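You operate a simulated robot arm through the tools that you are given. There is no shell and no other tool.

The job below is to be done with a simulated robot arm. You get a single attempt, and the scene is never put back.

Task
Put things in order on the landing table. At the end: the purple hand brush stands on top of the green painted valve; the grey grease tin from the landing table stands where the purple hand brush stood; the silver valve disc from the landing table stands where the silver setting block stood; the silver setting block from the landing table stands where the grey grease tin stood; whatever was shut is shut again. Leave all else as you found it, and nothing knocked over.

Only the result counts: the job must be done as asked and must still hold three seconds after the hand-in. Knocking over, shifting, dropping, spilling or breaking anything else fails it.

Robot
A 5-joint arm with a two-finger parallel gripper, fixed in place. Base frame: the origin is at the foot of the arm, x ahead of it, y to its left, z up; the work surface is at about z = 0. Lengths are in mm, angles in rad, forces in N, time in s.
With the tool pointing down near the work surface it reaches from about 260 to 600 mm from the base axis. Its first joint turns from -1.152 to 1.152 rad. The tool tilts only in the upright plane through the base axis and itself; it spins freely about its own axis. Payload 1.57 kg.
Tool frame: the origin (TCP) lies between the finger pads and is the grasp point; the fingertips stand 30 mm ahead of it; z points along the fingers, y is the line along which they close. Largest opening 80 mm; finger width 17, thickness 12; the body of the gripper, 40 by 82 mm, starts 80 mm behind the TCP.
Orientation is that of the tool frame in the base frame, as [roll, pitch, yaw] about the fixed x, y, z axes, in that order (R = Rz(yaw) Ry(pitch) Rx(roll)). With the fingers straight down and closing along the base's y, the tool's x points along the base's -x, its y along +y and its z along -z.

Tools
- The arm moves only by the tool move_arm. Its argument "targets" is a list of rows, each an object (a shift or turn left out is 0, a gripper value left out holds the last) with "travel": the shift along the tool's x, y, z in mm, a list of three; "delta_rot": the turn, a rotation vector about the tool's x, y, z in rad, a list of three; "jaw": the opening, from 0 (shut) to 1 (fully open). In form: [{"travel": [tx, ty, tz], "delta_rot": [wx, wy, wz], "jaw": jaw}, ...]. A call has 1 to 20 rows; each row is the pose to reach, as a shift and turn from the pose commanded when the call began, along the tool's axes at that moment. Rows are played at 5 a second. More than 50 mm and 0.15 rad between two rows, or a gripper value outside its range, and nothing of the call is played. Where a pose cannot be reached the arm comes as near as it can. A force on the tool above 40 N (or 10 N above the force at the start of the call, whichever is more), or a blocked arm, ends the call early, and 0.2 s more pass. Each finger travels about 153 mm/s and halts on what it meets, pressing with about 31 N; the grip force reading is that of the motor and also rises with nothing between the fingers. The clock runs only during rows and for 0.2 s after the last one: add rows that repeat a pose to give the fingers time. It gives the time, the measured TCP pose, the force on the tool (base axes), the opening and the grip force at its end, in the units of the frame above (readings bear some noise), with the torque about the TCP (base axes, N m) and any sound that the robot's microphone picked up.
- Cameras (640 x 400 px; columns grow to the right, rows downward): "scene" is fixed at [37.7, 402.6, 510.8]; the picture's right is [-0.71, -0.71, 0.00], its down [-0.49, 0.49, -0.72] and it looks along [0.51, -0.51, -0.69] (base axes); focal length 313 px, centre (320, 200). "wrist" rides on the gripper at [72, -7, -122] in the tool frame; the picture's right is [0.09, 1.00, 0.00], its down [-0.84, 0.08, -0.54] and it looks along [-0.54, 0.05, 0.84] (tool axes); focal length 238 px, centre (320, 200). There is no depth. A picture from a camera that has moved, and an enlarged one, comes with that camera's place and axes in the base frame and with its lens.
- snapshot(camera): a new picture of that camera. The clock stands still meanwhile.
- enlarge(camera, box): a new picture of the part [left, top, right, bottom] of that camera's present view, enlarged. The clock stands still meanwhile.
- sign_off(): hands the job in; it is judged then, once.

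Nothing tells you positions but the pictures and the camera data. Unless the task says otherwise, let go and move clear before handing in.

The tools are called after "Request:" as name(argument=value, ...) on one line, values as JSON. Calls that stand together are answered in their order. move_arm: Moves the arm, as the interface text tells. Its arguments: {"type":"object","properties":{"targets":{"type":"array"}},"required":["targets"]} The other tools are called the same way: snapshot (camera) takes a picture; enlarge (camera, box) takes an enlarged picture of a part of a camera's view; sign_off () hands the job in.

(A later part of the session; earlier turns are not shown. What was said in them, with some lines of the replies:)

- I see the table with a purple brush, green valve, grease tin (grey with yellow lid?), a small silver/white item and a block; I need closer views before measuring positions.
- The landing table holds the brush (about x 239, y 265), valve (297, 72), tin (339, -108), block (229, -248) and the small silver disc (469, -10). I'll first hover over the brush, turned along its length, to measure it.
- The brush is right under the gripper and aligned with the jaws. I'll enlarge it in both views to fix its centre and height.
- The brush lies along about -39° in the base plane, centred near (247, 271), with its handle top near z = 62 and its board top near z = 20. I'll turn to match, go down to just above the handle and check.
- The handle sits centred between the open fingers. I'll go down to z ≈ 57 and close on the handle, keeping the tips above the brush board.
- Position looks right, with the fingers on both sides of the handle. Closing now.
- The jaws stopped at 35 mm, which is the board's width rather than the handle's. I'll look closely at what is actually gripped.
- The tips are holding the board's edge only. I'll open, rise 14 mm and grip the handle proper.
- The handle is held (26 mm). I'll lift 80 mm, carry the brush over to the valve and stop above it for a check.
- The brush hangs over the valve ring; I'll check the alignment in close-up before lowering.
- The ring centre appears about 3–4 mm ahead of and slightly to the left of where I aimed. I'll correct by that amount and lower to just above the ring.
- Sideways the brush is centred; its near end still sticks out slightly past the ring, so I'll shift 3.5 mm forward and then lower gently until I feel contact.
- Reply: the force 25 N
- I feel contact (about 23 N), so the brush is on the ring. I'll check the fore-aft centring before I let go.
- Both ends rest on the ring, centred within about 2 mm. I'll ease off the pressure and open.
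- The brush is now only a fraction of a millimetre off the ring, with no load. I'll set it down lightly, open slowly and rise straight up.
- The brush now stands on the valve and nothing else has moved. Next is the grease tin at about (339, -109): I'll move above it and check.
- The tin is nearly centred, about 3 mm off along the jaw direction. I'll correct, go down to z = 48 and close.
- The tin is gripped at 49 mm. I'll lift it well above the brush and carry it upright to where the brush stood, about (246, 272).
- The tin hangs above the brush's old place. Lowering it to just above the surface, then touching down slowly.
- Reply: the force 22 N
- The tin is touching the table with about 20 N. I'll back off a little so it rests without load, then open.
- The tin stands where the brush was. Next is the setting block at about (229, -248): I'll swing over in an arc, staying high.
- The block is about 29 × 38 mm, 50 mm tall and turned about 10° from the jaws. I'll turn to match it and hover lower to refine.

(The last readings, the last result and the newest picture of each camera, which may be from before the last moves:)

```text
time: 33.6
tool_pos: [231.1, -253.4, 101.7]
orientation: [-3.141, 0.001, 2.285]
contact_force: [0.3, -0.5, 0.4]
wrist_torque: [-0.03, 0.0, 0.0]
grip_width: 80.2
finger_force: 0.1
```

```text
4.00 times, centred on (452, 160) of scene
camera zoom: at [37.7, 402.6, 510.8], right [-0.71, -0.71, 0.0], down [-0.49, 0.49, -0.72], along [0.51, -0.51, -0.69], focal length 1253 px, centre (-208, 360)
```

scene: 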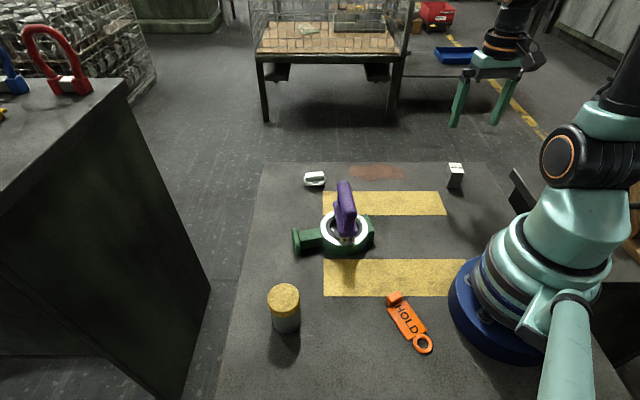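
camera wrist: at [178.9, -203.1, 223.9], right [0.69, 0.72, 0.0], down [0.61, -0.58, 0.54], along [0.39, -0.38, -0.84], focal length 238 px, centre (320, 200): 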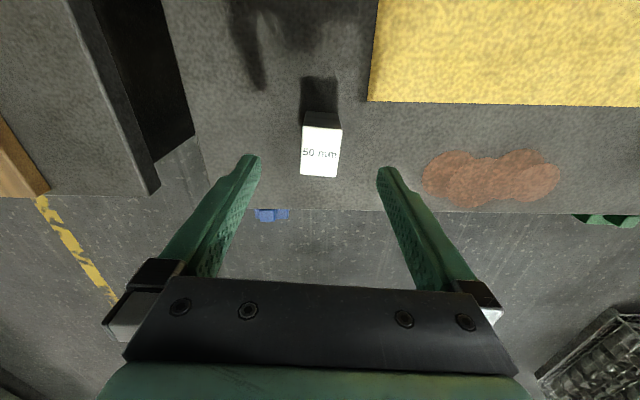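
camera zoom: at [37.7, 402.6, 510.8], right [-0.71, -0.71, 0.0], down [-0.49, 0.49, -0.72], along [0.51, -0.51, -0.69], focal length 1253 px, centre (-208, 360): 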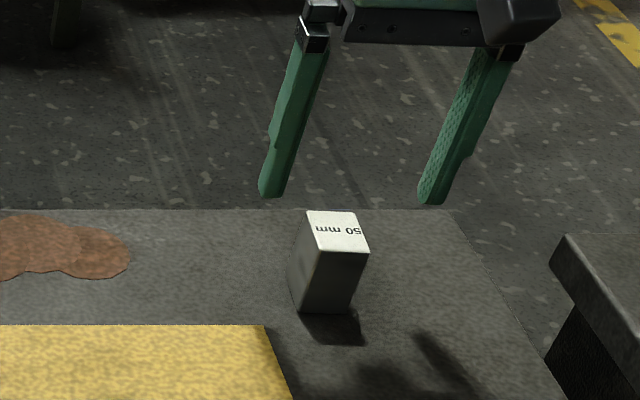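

The block is centred and aligned under the jaws. I'll go down to z ≈ 39 and close.

Request:
move_arm(targets=[{"travel": [1.5, 0, 20]}, {"travel": [1.5, 0, 42]}, {"travel": [1.5, 0, 55]}, {"travel": [1.5, 0, 61]}, {"travel": [1.5, 0, 61]}, {"travel": [1.5, 0, 61], "jaw": 0.6}, {"travel": [1.5, 0, 61], "jaw": 0.4}, {"travel": [1.5, 0, 61], "jaw": 0.0}, {"travel": [1.5, 0, 61], "jaw": 0.0}, {"travel": [1.5, 0, 61], "jaw": 0.0}])

Request:
snapshot(camera="wrist")

Request:
enlarge(camera="scene", box=[404, 110, 500, 210])

```text
time: 35.8
tool_pos: [229.4, -251.2, 38.7]
orientation: [-3.141, 0.0, 2.283]
contact_force: [1.2, 0.1, -0.1]
wrist_torque: [-0.02, -0.08, 0.04]
grip_width: 29.9
finger_force: 30.7
```

```text
taken
camera wrist: at [177.8, -200.1, 161.5], right [0.69, 0.72, 0.0], down [0.61, -0.58, 0.54], along [0.39, -0.38, -0.84], focal length 238 px, centre (320, 200)
```

wrist: 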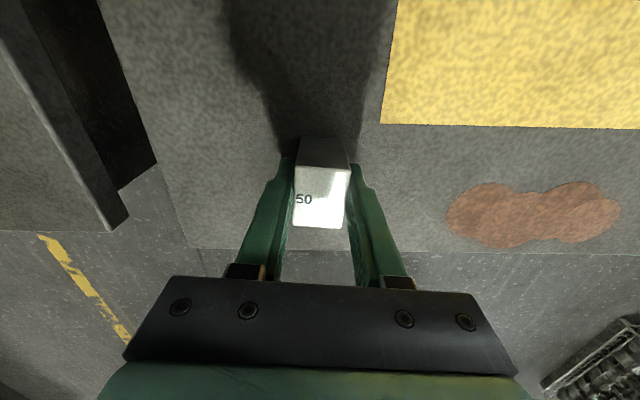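

```text
4.00 times, centred on (452, 160) of scene
camera zoom: at [37.7, 402.6, 510.9], right [-0.71, -0.71, 0.0], down [-0.49, 0.49, -0.72], along [0.51, -0.51, -0.69], focal length 1253 px, centre (-208, 360)
```

zoom: 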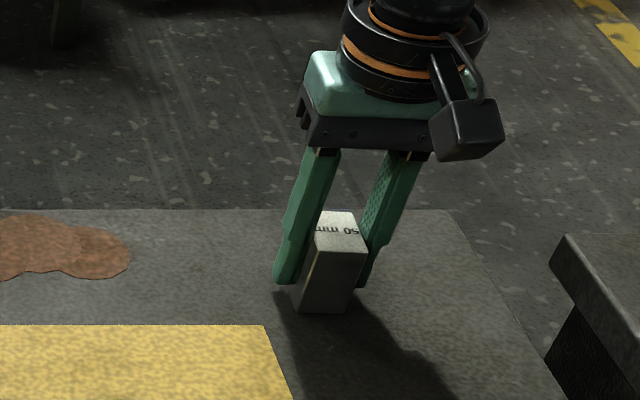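

The block is held (30 mm). I'll lift it 60 mm and carry it to where the tin stood, about (341, -107).

Request:
move_arm(targets=[{"travel": [0, 0, -15]}, {"travel": [0, 0, -38]}, {"travel": [0, 0, -60]}, {"travel": [3, 15, -60]}, {"travel": [9, 45, -60]}, {"travel": [16, 80, -60]}, {"travel": [23, 115, -60]}, {"travel": [29, 148, -60]}, {"travel": [33.5, 170, -60]}, {"travel": [35, 178.3, -60]}, {"travel": [35, 178.3, -60]}, {"travel": [35, 178.3, -40]}, {"travel": [35, 178.3, -20]}, {"travel": [35, 178.3, -8]}, {"travel": [35, 178.3, -4]}, {"travel": [35, 178.3, -4]}])

Request:
snapshot(camera="wrist")

Request:
enlarge(camera="scene", box=[300, 100, 480, 212])

```text
time: 39.2
tool_pos: [341.6, -107.7, 43.4]
orientation: [3.141, 0.001, 2.284]
contact_force: [0.7, 0.4, -4.7]
wrist_torque: [-0.03, 0.0, -0.01]
grip_width: 30.1
finger_force: 31.5
```

```text
taken
camera wrist: at [289.8, -57.1, 165.8], right [0.69, 0.72, 0.0], down [0.61, -0.58, 0.54], along [0.39, -0.38, -0.84], focal length 238 px, centre (320, 200)
```

wrist: 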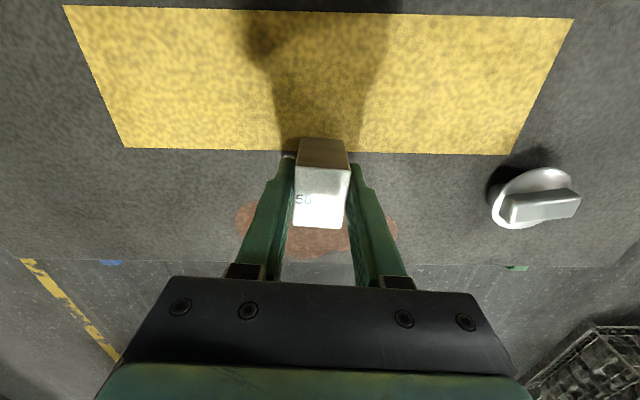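

```text
3.56 times, centred on (390, 156) of scene
camera zoom: at [37.7, 402.6, 510.9], right [-0.71, -0.71, 0.0], down [-0.49, 0.49, -0.72], along [0.51, -0.51, -0.69], focal length 1114 px, centre (71, 356)
```

zoom: 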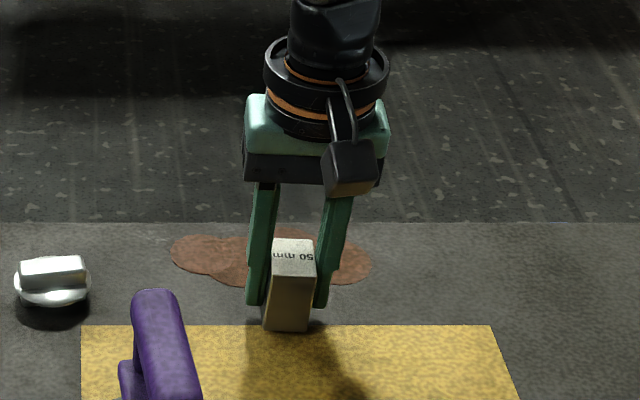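

The block is about 4 mm above the tin's old place. Lowering the last bit in small steps to feel for contact.

Request:
move_arm(targets=[{"travel": [0, 0, 1]}, {"travel": [0, 0, 2]}, {"travel": [0, 0, 2.8]}, {"travel": [0, 0, 2.8]}])

```text
time: 40.2
tool_pos: [342.2, -107.9, 41.3]
orientation: [-3.141, 0.0, 2.283]
contact_force: [-1.0, 0.1, -5.7]
wrist_torque: [-0.02, 0.0, 0.0]
grip_width: 29.9
finger_force: 31.5
```

Request:
move_arm(targets=[{"travel": [0, 0, 0.5]}, {"travel": [0, 0, 1.0]}, {"travel": [0, 0, 1.3]}, {"travel": [0, 0, 1.3]}])

```text
time: 41.2
tool_pos: [341.8, -107.7, 40.1]
orientation: [-3.141, -0.001, 2.284]
contact_force: [-1.0, -0.2, -5.3]
wrist_torque: [0.02, -0.01, 0.02]
grip_width: 29.7
finger_force: 30.7
```

Request:
move_arm(targets=[{"travel": [0, 0, 0.4]}, {"travel": [0, 0, 0.8]}, {"travel": [0, 0, 0.8]}])

```text
time: 42.0
tool_pos: [342.9, -108.2, 39.7]
orientation: [-3.141, -0.001, 2.285]
contact_force: [-6.4, 1.8, 11.9]
wrist_torque: [-0.13, -0.01, -0.05]
grip_width: 29.8
finger_force: 31.0
```

Contact is made. Backing off a touch, then opening slowly and rising.

Request:
move_arm(targets=[{"travel": [0, 0, -0.4]}, {"travel": [0, 0, -0.4]}, {"travel": [0, 0, -0.4], "jaw": 0.41}, {"travel": [0, 0, -0.4], "jaw": 0.5}, {"travel": [0, 0, -0.4], "jaw": 0.7}, {"travel": [0, 0, -0.4], "jaw": 1.0}, {"travel": [0, 0, -0.4], "jaw": 1.0}, {"travel": [0, 0, -25], "jaw": 1.0}, {"travel": [0, 0, -60], "jaw": 1.0}, {"travel": [0, 0, -100], "jaw": 1.0}, {"travel": [0, 0, -100], "jaw": 1.0}])

Request:
snapshot(camera="wrist")

Request:
enlarge(camera="wrist", box=[380, 90, 540, 190])

Request:
enlarge(camera="scene", box=[280, 150, 400, 225])

```text
time: 44.4
tool_pos: [341.0, -109.7, 138.4]
orientation: [-3.14, 0.0, 2.285]
contact_force: [-0.4, -0.1, 0.5]
wrist_torque: [-0.03, -0.01, -0.01]
grip_width: 80.0
finger_force: 0.0
```

```text
taken
camera wrist: at [289.4, -59.1, 260.3], right [0.69, 0.72, 0.0], down [0.61, -0.58, 0.54], along [0.39, -0.38, -0.84], focal length 238 px, centre (320, 200)
```

wrist: 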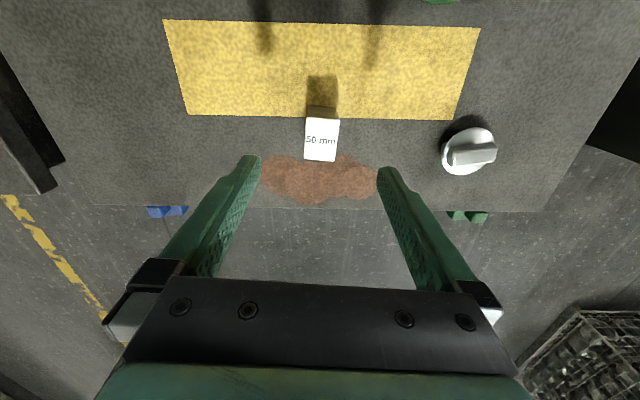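

```text
4.00 times, centred on (460, 140) of wrist
camera zoom: at [289.4, -59.1, 260.3], right [0.69, 0.72, 0.0], down [0.61, -0.58, 0.54], along [0.39, -0.38, -0.84], focal length 953 px, centre (-240, 440)
```

zoom: 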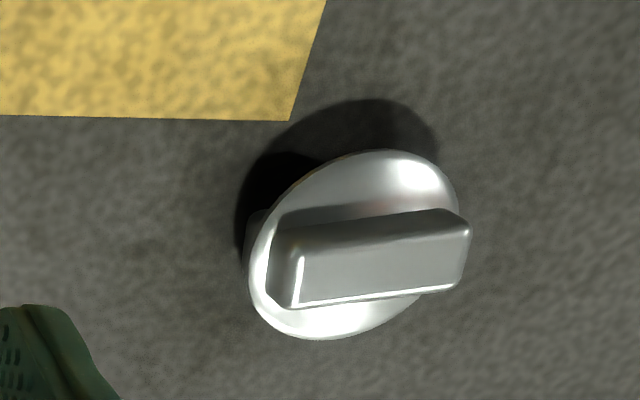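

```text
5.33 times, centred on (340, 188) of scene
camera zoom: at [37.6, 402.6, 510.8], right [-0.71, -0.71, 0.0], down [-0.49, 0.49, -0.72], along [0.51, -0.51, -0.69], focal length 1671 px, centre (213, 267)
```

zoom: 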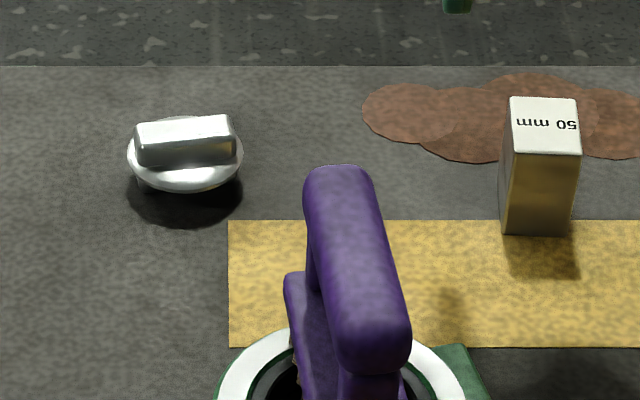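

The block stands where the tin was. The last item, the disc, sits at about (470, -9) with a bar grip on top running roughly along (0.7, 0.7). I'll move above it and turn the jaws across the bar.

Request:
move_arm(targets=[{"travel": [-1, 14.6, 0], "delta_rot": [0, 0, 0.136]}, {"travel": [-1.9, 29.3, 0], "delta_rot": [0, 0, 0.273]}, {"travel": [-2.9, 43.9, 0], "delta_rot": [0, 0, 0.409]}, {"travel": [-3.9, 58.5, 0], "delta_rot": [0, 0, 0.545]}, {"travel": [-4.8, 73.2, 0], "delta_rot": [0, 0, 0.682]}, {"travel": [-5.8, 87.8, 0], "delta_rot": [0, 0, 0.818]}, {"travel": [-6.7, 102.5, 0], "delta_rot": [0, 0, 0.955]}, {"travel": [-7.7, 117.1, 0], "delta_rot": [0, 0, 1.091]}, {"travel": [-8.7, 131.7, 0], "delta_rot": [0, 0, 1.227]}, {"travel": [-9.6, 146.4, 0], "delta_rot": [0, 0, 1.364]}, {"travel": [-10.6, 161, 0], "delta_rot": [0, 0, 1.5]}, {"travel": [-10.6, 161, 0], "delta_rot": [0, 0, 1.5]}])

Request:
snapshot(camera="wrist")

Request:
snapshot(camera="scene")

Request:
enlarge(camera="wrist", box=[256, 90, 384, 190])

```text
time: 47.0
tool_pos: [470.7, -10.3, 140.2]
orientation: [-3.14, -0.001, 0.783]
contact_force: [-0.1, -0.4, 0.0]
wrist_torque: [-0.02, 0.03, 0.02]
grip_width: 80.2
finger_force: 0.0
```

```text
taken
camera wrist: at [517.0, 46.2, 261.7], right [0.77, -0.64, 0.0], down [-0.54, -0.65, 0.54], along [-0.35, -0.42, -0.84], focal length 238 px, centre (320, 200)
```

wrist: 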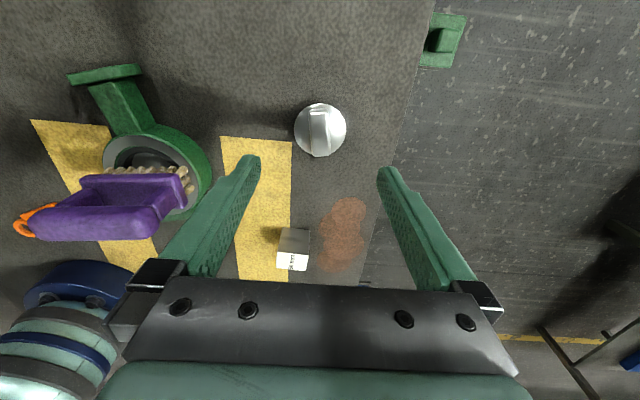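

```text
taken
```

scene: 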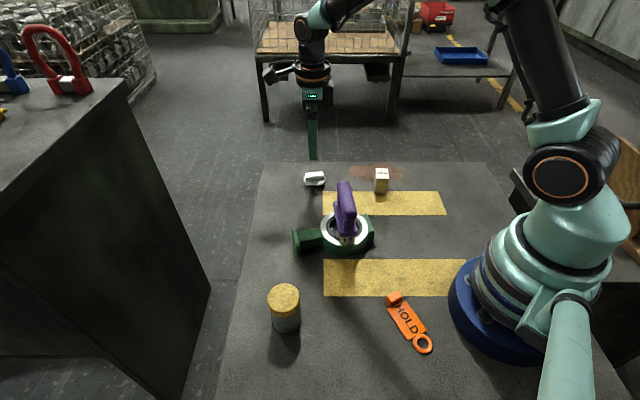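

```text
4.00 times, centred on (320, 140) of wrist
camera zoom: at [517.0, 46.2, 261.7], right [0.77, -0.64, 0.0], down [-0.54, -0.65, 0.54], along [-0.35, -0.42, -0.84], focal length 953 px, centre (320, 440)
```

zoom: 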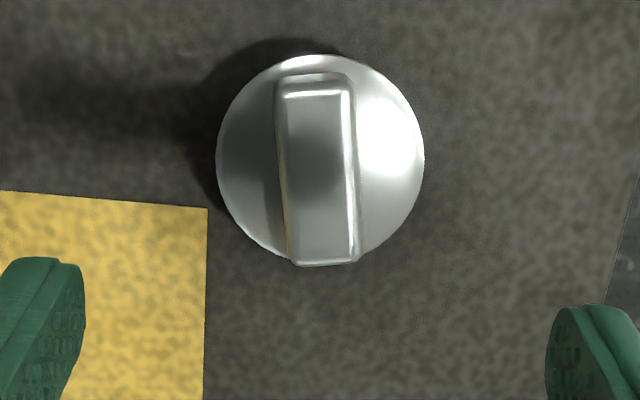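

The bar's axis lies at about 53°, some 8° off the jaws, with its top near z = 24 and the disc centre 4–5 mm back from the tool axis. I'll correct that and hover low.

Request:
move_arm(targets=[{"travel": [-2.3, 0, 20], "delta_rot": [0, 0, -0.07]}, {"travel": [-4.6, -0.2, 40], "delta_rot": [0, 0, -0.143]}, {"travel": [-4.6, -0.2, 58], "delta_rot": [0, 0, -0.143]}, {"travel": [-4.6, -0.2, 68], "delta_rot": [0, 0, -0.143]}, {"travel": [-4.6, -0.2, 68], "delta_rot": [0, 0, -0.143]}])

Request:
enlarge(camera="wrist", box=[224, 80, 416, 230])

Request:
enlarge(camera="scene", box=[270, 120, 366, 195])

```text
time: 48.2
tool_pos: [466.0, -12.7, 71.0]
orientation: [3.14, -0.001, 0.928]
contact_force: [0.0, -0.1, -0.4]
wrist_torque: [-0.01, -0.02, 0.01]
grip_width: 80.1
finger_force: 0.0
```

```text
2.67 times, centred on (320, 155) of wrist
camera zoom: at [504.4, 49.0, 193.3], right [0.85, -0.52, 0.0], down [-0.44, -0.72, 0.54], along [-0.28, -0.46, -0.84], focal length 636 px, centre (320, 320)
```

zoom: 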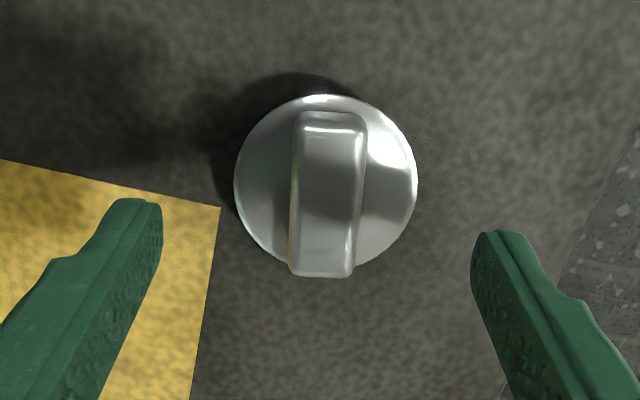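

```text
5.33 times, centred on (318, 158) of scene
camera zoom: at [37.7, 402.6, 510.8], right [-0.71, -0.71, 0.0], down [-0.49, 0.49, -0.72], along [0.51, -0.51, -0.69], focal length 1671 px, centre (331, 427)
```

zoom: 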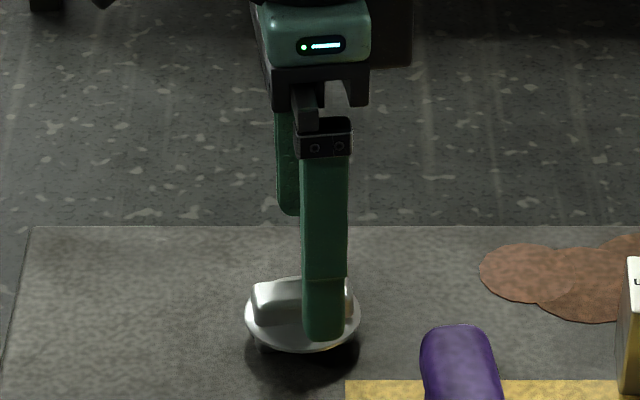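

Alignment is within a degree and 2 mm. I'll trim that, go down until the tips sit just above the disc's dome and close on the bar.

Request:
move_arm(targets=[{"travel": [1, 1.5, 10]}, {"travel": [1, 1.5, 20]}, {"travel": [1, 1.5, 26]}, {"travel": [1, 1.5, 29]}, {"travel": [1, 1.5, 29]}])

Request:
enlarge(camera="scene", box=[286, 150, 350, 200])

Request:
enlarge(camera="wrist", box=[224, 100, 416, 250])

```text
time: 49.4
tool_pos: [469.2, -13.1, 42.3]
orientation: [3.14, -0.001, 0.927]
contact_force: [0.1, 0.1, -0.6]
wrist_torque: [-0.02, -0.01, 0.01]
grip_width: 80.2
finger_force: 0.0
```

```text
8.00 times, centred on (318, 175) of scene
camera zoom: at [37.7, 402.6, 510.8], right [-0.71, -0.71, 0.0], down [-0.49, 0.49, -0.72], along [0.51, -0.51, -0.69], focal length 2506 px, centre (336, 400)
```

zoom: 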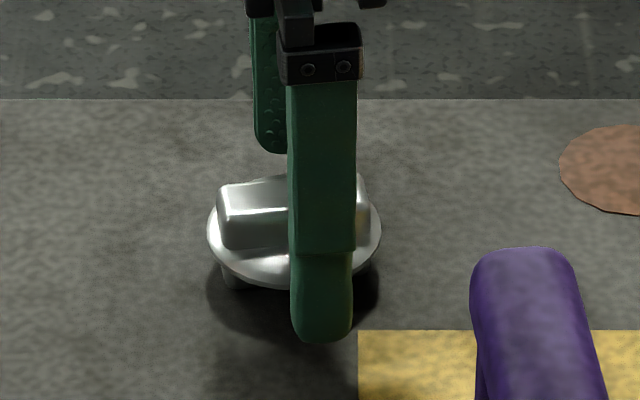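

```text
2.67 times, centred on (320, 175) of wrist
camera zoom: at [506.5, 48.6, 164.5], right [0.85, -0.52, 0.0], down [-0.44, -0.72, 0.54], along [-0.28, -0.46, -0.84], focal length 636 px, centre (320, 267)
```

zoom: 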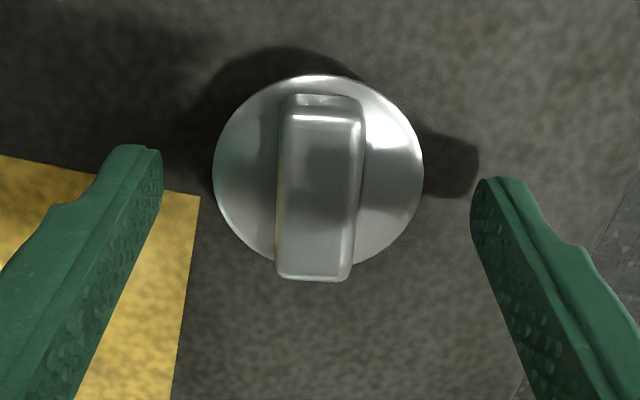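

The disc's rim seems to sit at z ≈ 13, slightly higher than I first took it, so the tips are now beside the rim. I'll rise 5 mm so that the pads close on the bar only.

Request:
move_arm(targets=[{"travel": [1.5, -0.5, -3]}, {"travel": [1.5, -0.5, -5]}, {"travel": [1.5, -0.5, -5]}, {"travel": [1.5, -0.5, -5], "jaw": 0.7}, {"travel": [1.5, -0.5, -5], "jaw": 0.5}, {"travel": [1.5, -0.5, -5], "jaw": 0.35}, {"travel": [1.5, -0.5, -5], "jaw": 0.0}, {"travel": [1.5, -0.5, -5], "jaw": 0.0}, {"travel": [1.5, -0.5, -5], "jaw": 0.0}])

Request:
enlarge(camera="scene", box=[286, 150, 350, 200])

Request:
enlarge(camera="wrist", box=[224, 100, 416, 250])

```text
time: 51.4
tool_pos: [469.9, -12.0, 48.2]
orientation: [3.139, -0.001, 0.928]
contact_force: [-1.8, 3.3, 18.5]
wrist_torque: [0.06, 0.18, 0.07]
grip_width: 19.7
finger_force: 31.2
```

```text
8.00 times, centred on (318, 175) of scene
camera zoom: at [37.6, 402.6, 510.9], right [-0.71, -0.71, 0.0], down [-0.49, 0.49, -0.72], along [0.51, -0.51, -0.69], focal length 2506 px, centre (336, 400)
```

zoom: 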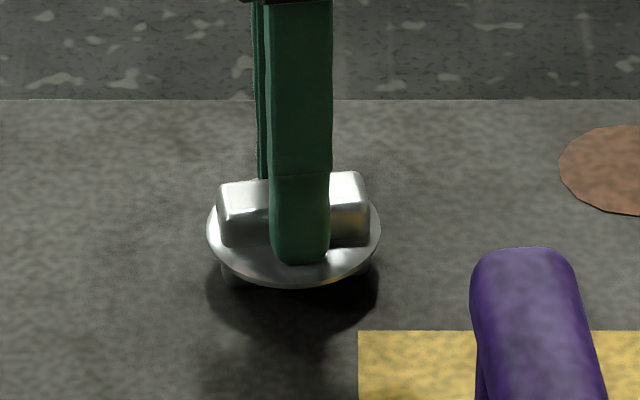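

```text
2.67 times, centred on (320, 175) of wrist
camera zoom: at [507.6, 50.6, 170.2], right [0.85, -0.52, 0.0], down [-0.44, -0.72, 0.54], along [-0.28, -0.46, -0.84], focal length 636 px, centre (320, 267)
```

zoom: 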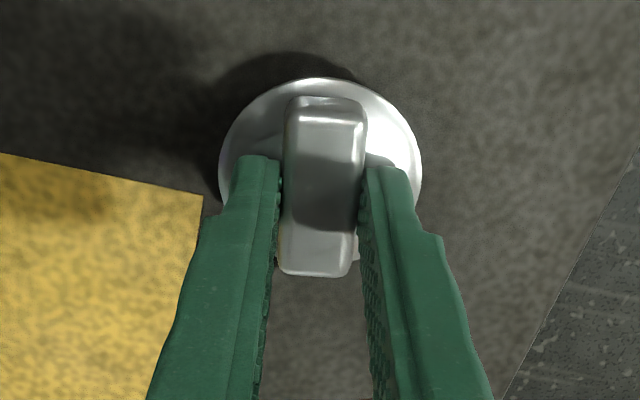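

The bar is held (19.7 mm) with the tips resting on the disc. I'll lift it 100 mm, which clears the block, and carry it to the block's old place at about (229, -250).

Request:
move_arm(targets=[{"travel": [0, 0, -12]}, {"travel": [0, 0, -40]}, {"travel": [0, 0, -72]}, {"travel": [0, 0, -100]}, {"travel": [-13.4, -2, -100]}, {"travel": [-46.9, -6.8, -100]}, {"travel": [-87, -12.7, -100]}, {"travel": [-127.2, -18.5, -100]}, {"travel": [-167.4, -24.4, -100]}, {"travel": [-207.5, -30.3, -100]}, {"travel": [-247.7, -36.1, -100]}, {"travel": [-287.8, -42, -100]}, {"travel": [-321.3, -46.8, -100]}, {"travel": [-334.7, -48.8, -100]}, {"travel": [-334.7, -48.8, -100]}])

Request:
snapshot(camera="wrist")

Request:
snapshot(camera="scene")

```text
time: 54.6
tool_pos: [227.8, -253.1, 148.0]
orientation: [3.141, 0.0, 0.928]
contact_force: [0.5, 0.3, -2.4]
wrist_torque: [-0.02, 0.01, -0.03]
grip_width: 19.5
finger_force: 31.3
```

```text
taken
camera wrist: at [265.7, -189.9, 270.3], right [0.85, -0.52, 0.0], down [-0.44, -0.72, 0.54], along [-0.28, -0.46, -0.84], focal length 238 px, centre (320, 200)
```

wrist: 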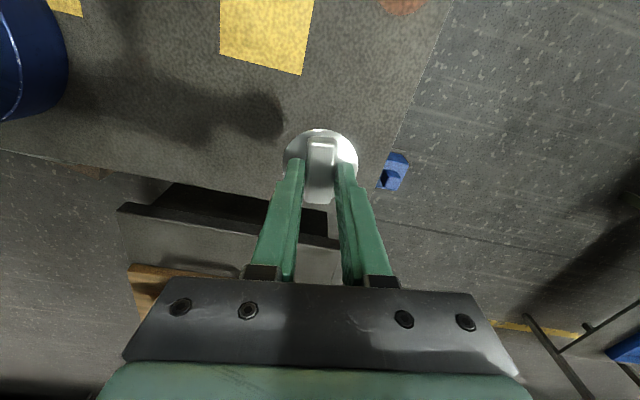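

```text
taken
```

scene: 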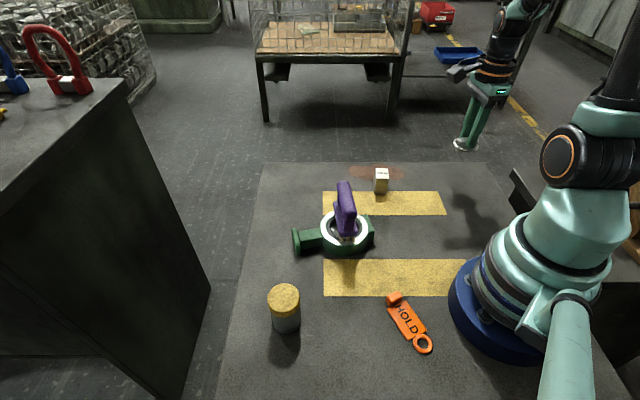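

The disc is held level above the block's old place. Lowering to just above the surface.

Request:
move_arm(targets=[{"travel": [0, 0, 25]}, {"travel": [0, 0, 55]}, {"travel": [0, 0, 80]}, {"travel": [0, 0, 91]}, {"travel": [0, 0, 95]}, {"travel": [0, 0, 95]}])

Request:
enlarge(camera="scene", box=[410, 130, 506, 205])

Request:
snapshot(camera="wrist")

```text
time: 56.0
tool_pos: [228.4, -251.5, 52.0]
orientation: [3.141, 0.002, 0.93]
contact_force: [-0.5, 0.4, -2.9]
wrist_torque: [0.0, 0.02, 0.03]
grip_width: 19.7
finger_force: 31.4
```

```text
5.33 times, centred on (458, 168) of scene
camera zoom: at [37.7, 402.6, 510.9], right [-0.71, -0.71, 0.0], down [-0.49, 0.49, -0.72], along [0.51, -0.51, -0.69], focal length 1671 px, centre (-416, 373)
```

zoom: 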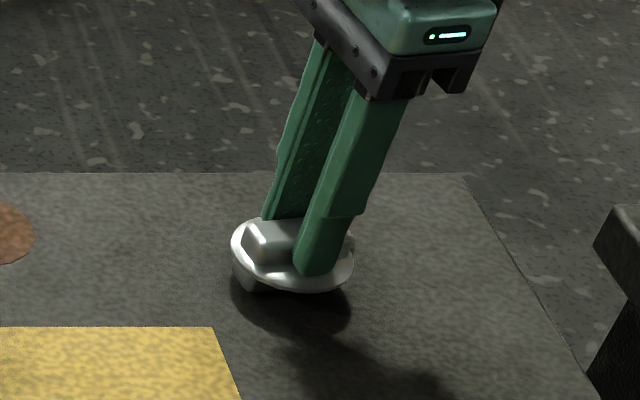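

```text
taken
camera wrist: at [267.0, -189.2, 174.2], right [0.85, -0.52, 0.0], down [-0.44, -0.72, 0.54], along [-0.28, -0.46, -0.84], focal length 238 px, centre (320, 200)
```

wrist: 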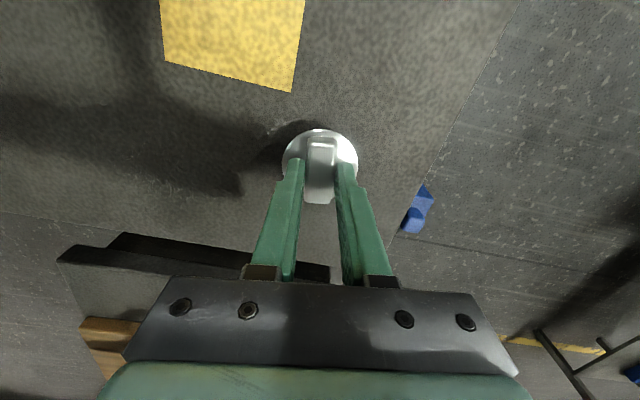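

The disc is over the right place, with the surface just below. Lowering the last few millimetres in small steps.

Request:
move_arm(targets=[{"travel": [0, 0, 1]}, {"travel": [0, 0, 2]}, {"travel": [0, 0, 2.8]}, {"travel": [0, 0, 2.8]}])

```text
time: 57.0
tool_pos: [229.4, -250.8, 48.7]
orientation: [3.14, 0.0, 0.928]
contact_force: [-0.4, -0.1, -1.8]
wrist_torque: [0.0, 0.02, -0.01]
grip_width: 19.6
finger_force: 30.9
```

Request:
move_arm(targets=[{"travel": [0, 0, 0.4]}, {"travel": [0, 0, 0.8]}, {"travel": [0, 0, 0.8]}])

```text
time: 57.8
tool_pos: [228.9, -250.0, 48.6]
orientation: [-3.141, 0.0, 0.927]
contact_force: [0.3, 0.1, -2.4]
wrist_torque: [-0.01, -0.01, -0.01]
grip_width: 19.7
finger_force: 31.1
```

Request:
move_arm(targets=[{"travel": [0, 0, 0.4]}, {"travel": [0, 0, 0.8]}, {"travel": [0, 0, 0.8]}])

```text
time: 58.6
tool_pos: [229.7, -250.3, 47.3]
orientation: [-3.141, 0.001, 0.927]
contact_force: [-8.7, 7.0, 35.8]
wrist_torque: [0.39, 0.19, 0.03]
grip_width: 19.4
finger_force: 30.8
```

Contact is firm. Backing off slightly before opening.

Request:
move_arm(targets=[{"travel": [0, 0, -0.3]}, {"travel": [0, 0, -0.5]}, {"travel": [0, 0, -0.5]}])

```text
time: 59.4
tool_pos: [230.6, -251.8, 49.0]
orientation: [-3.141, -0.002, 0.929]
contact_force: [-6.7, 2.2, 15.2]
wrist_torque: [0.09, 0.17, 0.02]
grip_width: 19.3
finger_force: 31.1
```

Request:
move_arm(targets=[{"travel": [0, 0, -0.3]}, {"travel": [0, 0, -0.4]}, {"travel": [0, 0, -0.4]}])

```text
time: 60.2
tool_pos: [229.4, -251.7, 48.9]
orientation: [-3.14, -0.002, 0.929]
contact_force: [0.3, 0.0, -2.0]
wrist_torque: [0.0, -0.02, -0.01]
grip_width: 19.8
finger_force: 31.0
```

Request:
move_arm(targets=[{"travel": [0, 0, 0.2]}, {"travel": [0, 0, 0.2], "jaw": 0.28}, {"travel": [0, 0, 0.0], "jaw": 0.33}, {"travel": [0, 0, -2], "jaw": 0.42}, {"travel": [0, 0, -4], "jaw": 0.6}, {"travel": [0, 0, -8], "jaw": 0.8}, {"travel": [0, 0, -30], "jaw": 1.0}, {"travel": [0, 0, -65], "jaw": 1.0}, {"travel": [0, 0, -100], "jaw": 1.0}, {"travel": [0, 0, -135], "jaw": 1.0}, {"travel": [0, 0, -135], "jaw": 1.0}])

Request:
snapshot(camera="wrist")

Request:
snapshot(camera="scene")

Request:
enlarge(camera="scene", box=[404, 140, 500, 215])

Request:
enlarge(camera="scene", box=[280, 150, 400, 265])

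```text
time: 62.6
tool_pos: [228.9, -251.6, 183.0]
orientation: [3.141, -0.001, 0.93]
contact_force: [0.1, 0.7, -0.9]
wrist_torque: [0.0, -0.02, -0.01]
grip_width: 79.9
finger_force: 0.1
```

```text
taken
camera wrist: at [266.7, -189.1, 305.1], right [0.85, -0.52, 0.0], down [-0.44, -0.72, 0.54], along [-0.28, -0.46, -0.84], focal length 238 px, centre (320, 200)
```

wrist: 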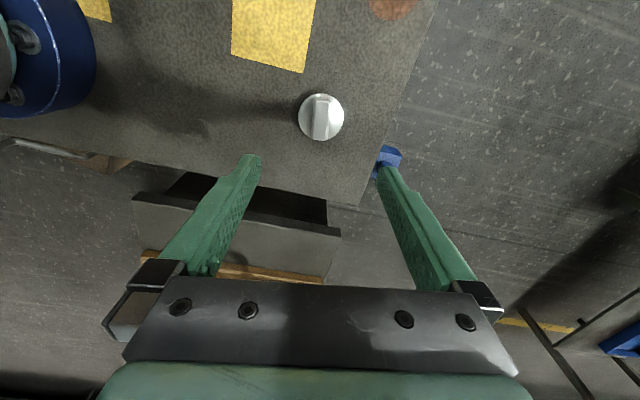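

```text
taken
```

scene: 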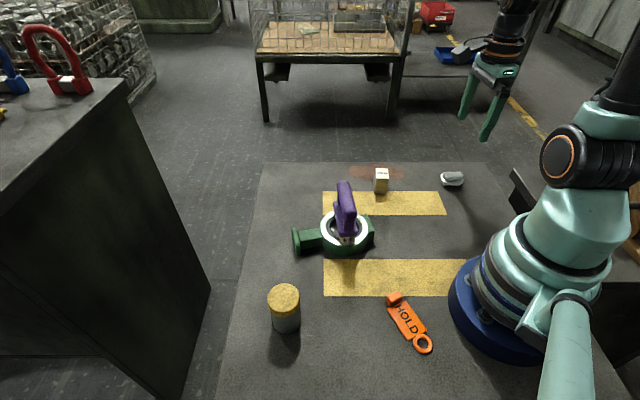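

```text
5.33 times, centred on (452, 178) of scene
camera zoom: at [37.6, 402.6, 510.8], right [-0.71, -0.71, 0.0], down [-0.49, 0.49, -0.72], along [0.51, -0.51, -0.69], focal length 1671 px, centre (-384, 320)
```

zoom: 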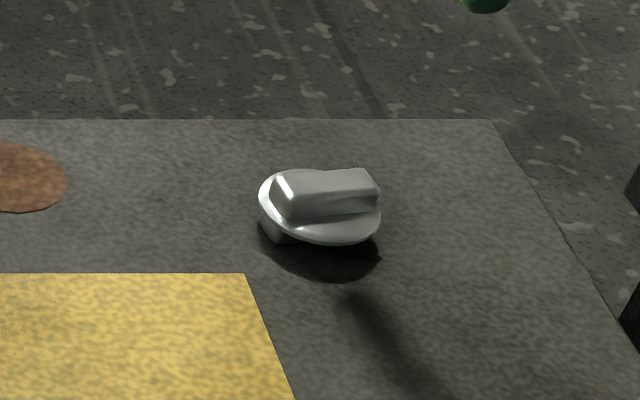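

```text
3.48 times, centred on (340, 208) of scene
camera zoom: at [37.6, 402.6, 510.8], right [-0.71, -0.71, 0.0], down [-0.49, 0.49, -0.72], along [0.51, -0.51, -0.69], focal length 1090 px, centre (250, 174)
```

zoom: 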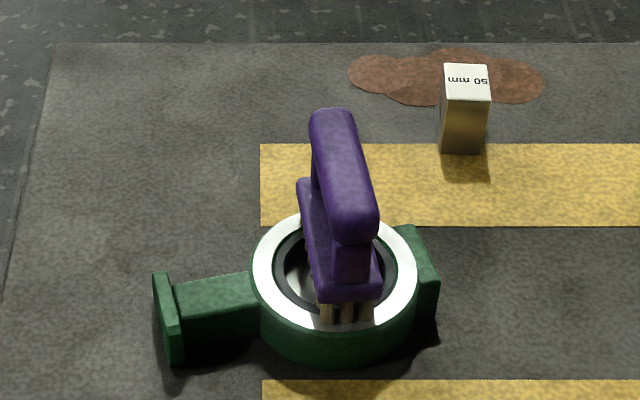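

All four pieces are where they belong: the brush stands on the valve, and the tin, block and disc stand level in their new places. Nothing else has moved, nothing was opened, and the gripper is open and clear above, so I'm handing in.

Request:
sign_off()

```text
The job is handed in.
```

I moved all four pieces as asked and handed the job in; the tool only confirmed receipt, so I don't have the verdict.

- **Purple hand brush:** it stands across the top of the green valve, with both ends resting on the ring.
- **Grey grease tin:** it stands where the brush stood, at about (247, 272).
- **Silver setting block:** it stands where the tin stood, at about (341, -107).
- **Silver valve disc:** it stands level where the block stood, within about 1 mm of the block's measured centre at (229, -250).

I took the small loose disc with the bar grip to be the valve disc, not the one inside the valve.

In the last pictures everything was upright and nothing else on the table had moved. I opened nothing, so nothing needed shutting again. The gripper was open and about 130 mm above the disc when I handed in.
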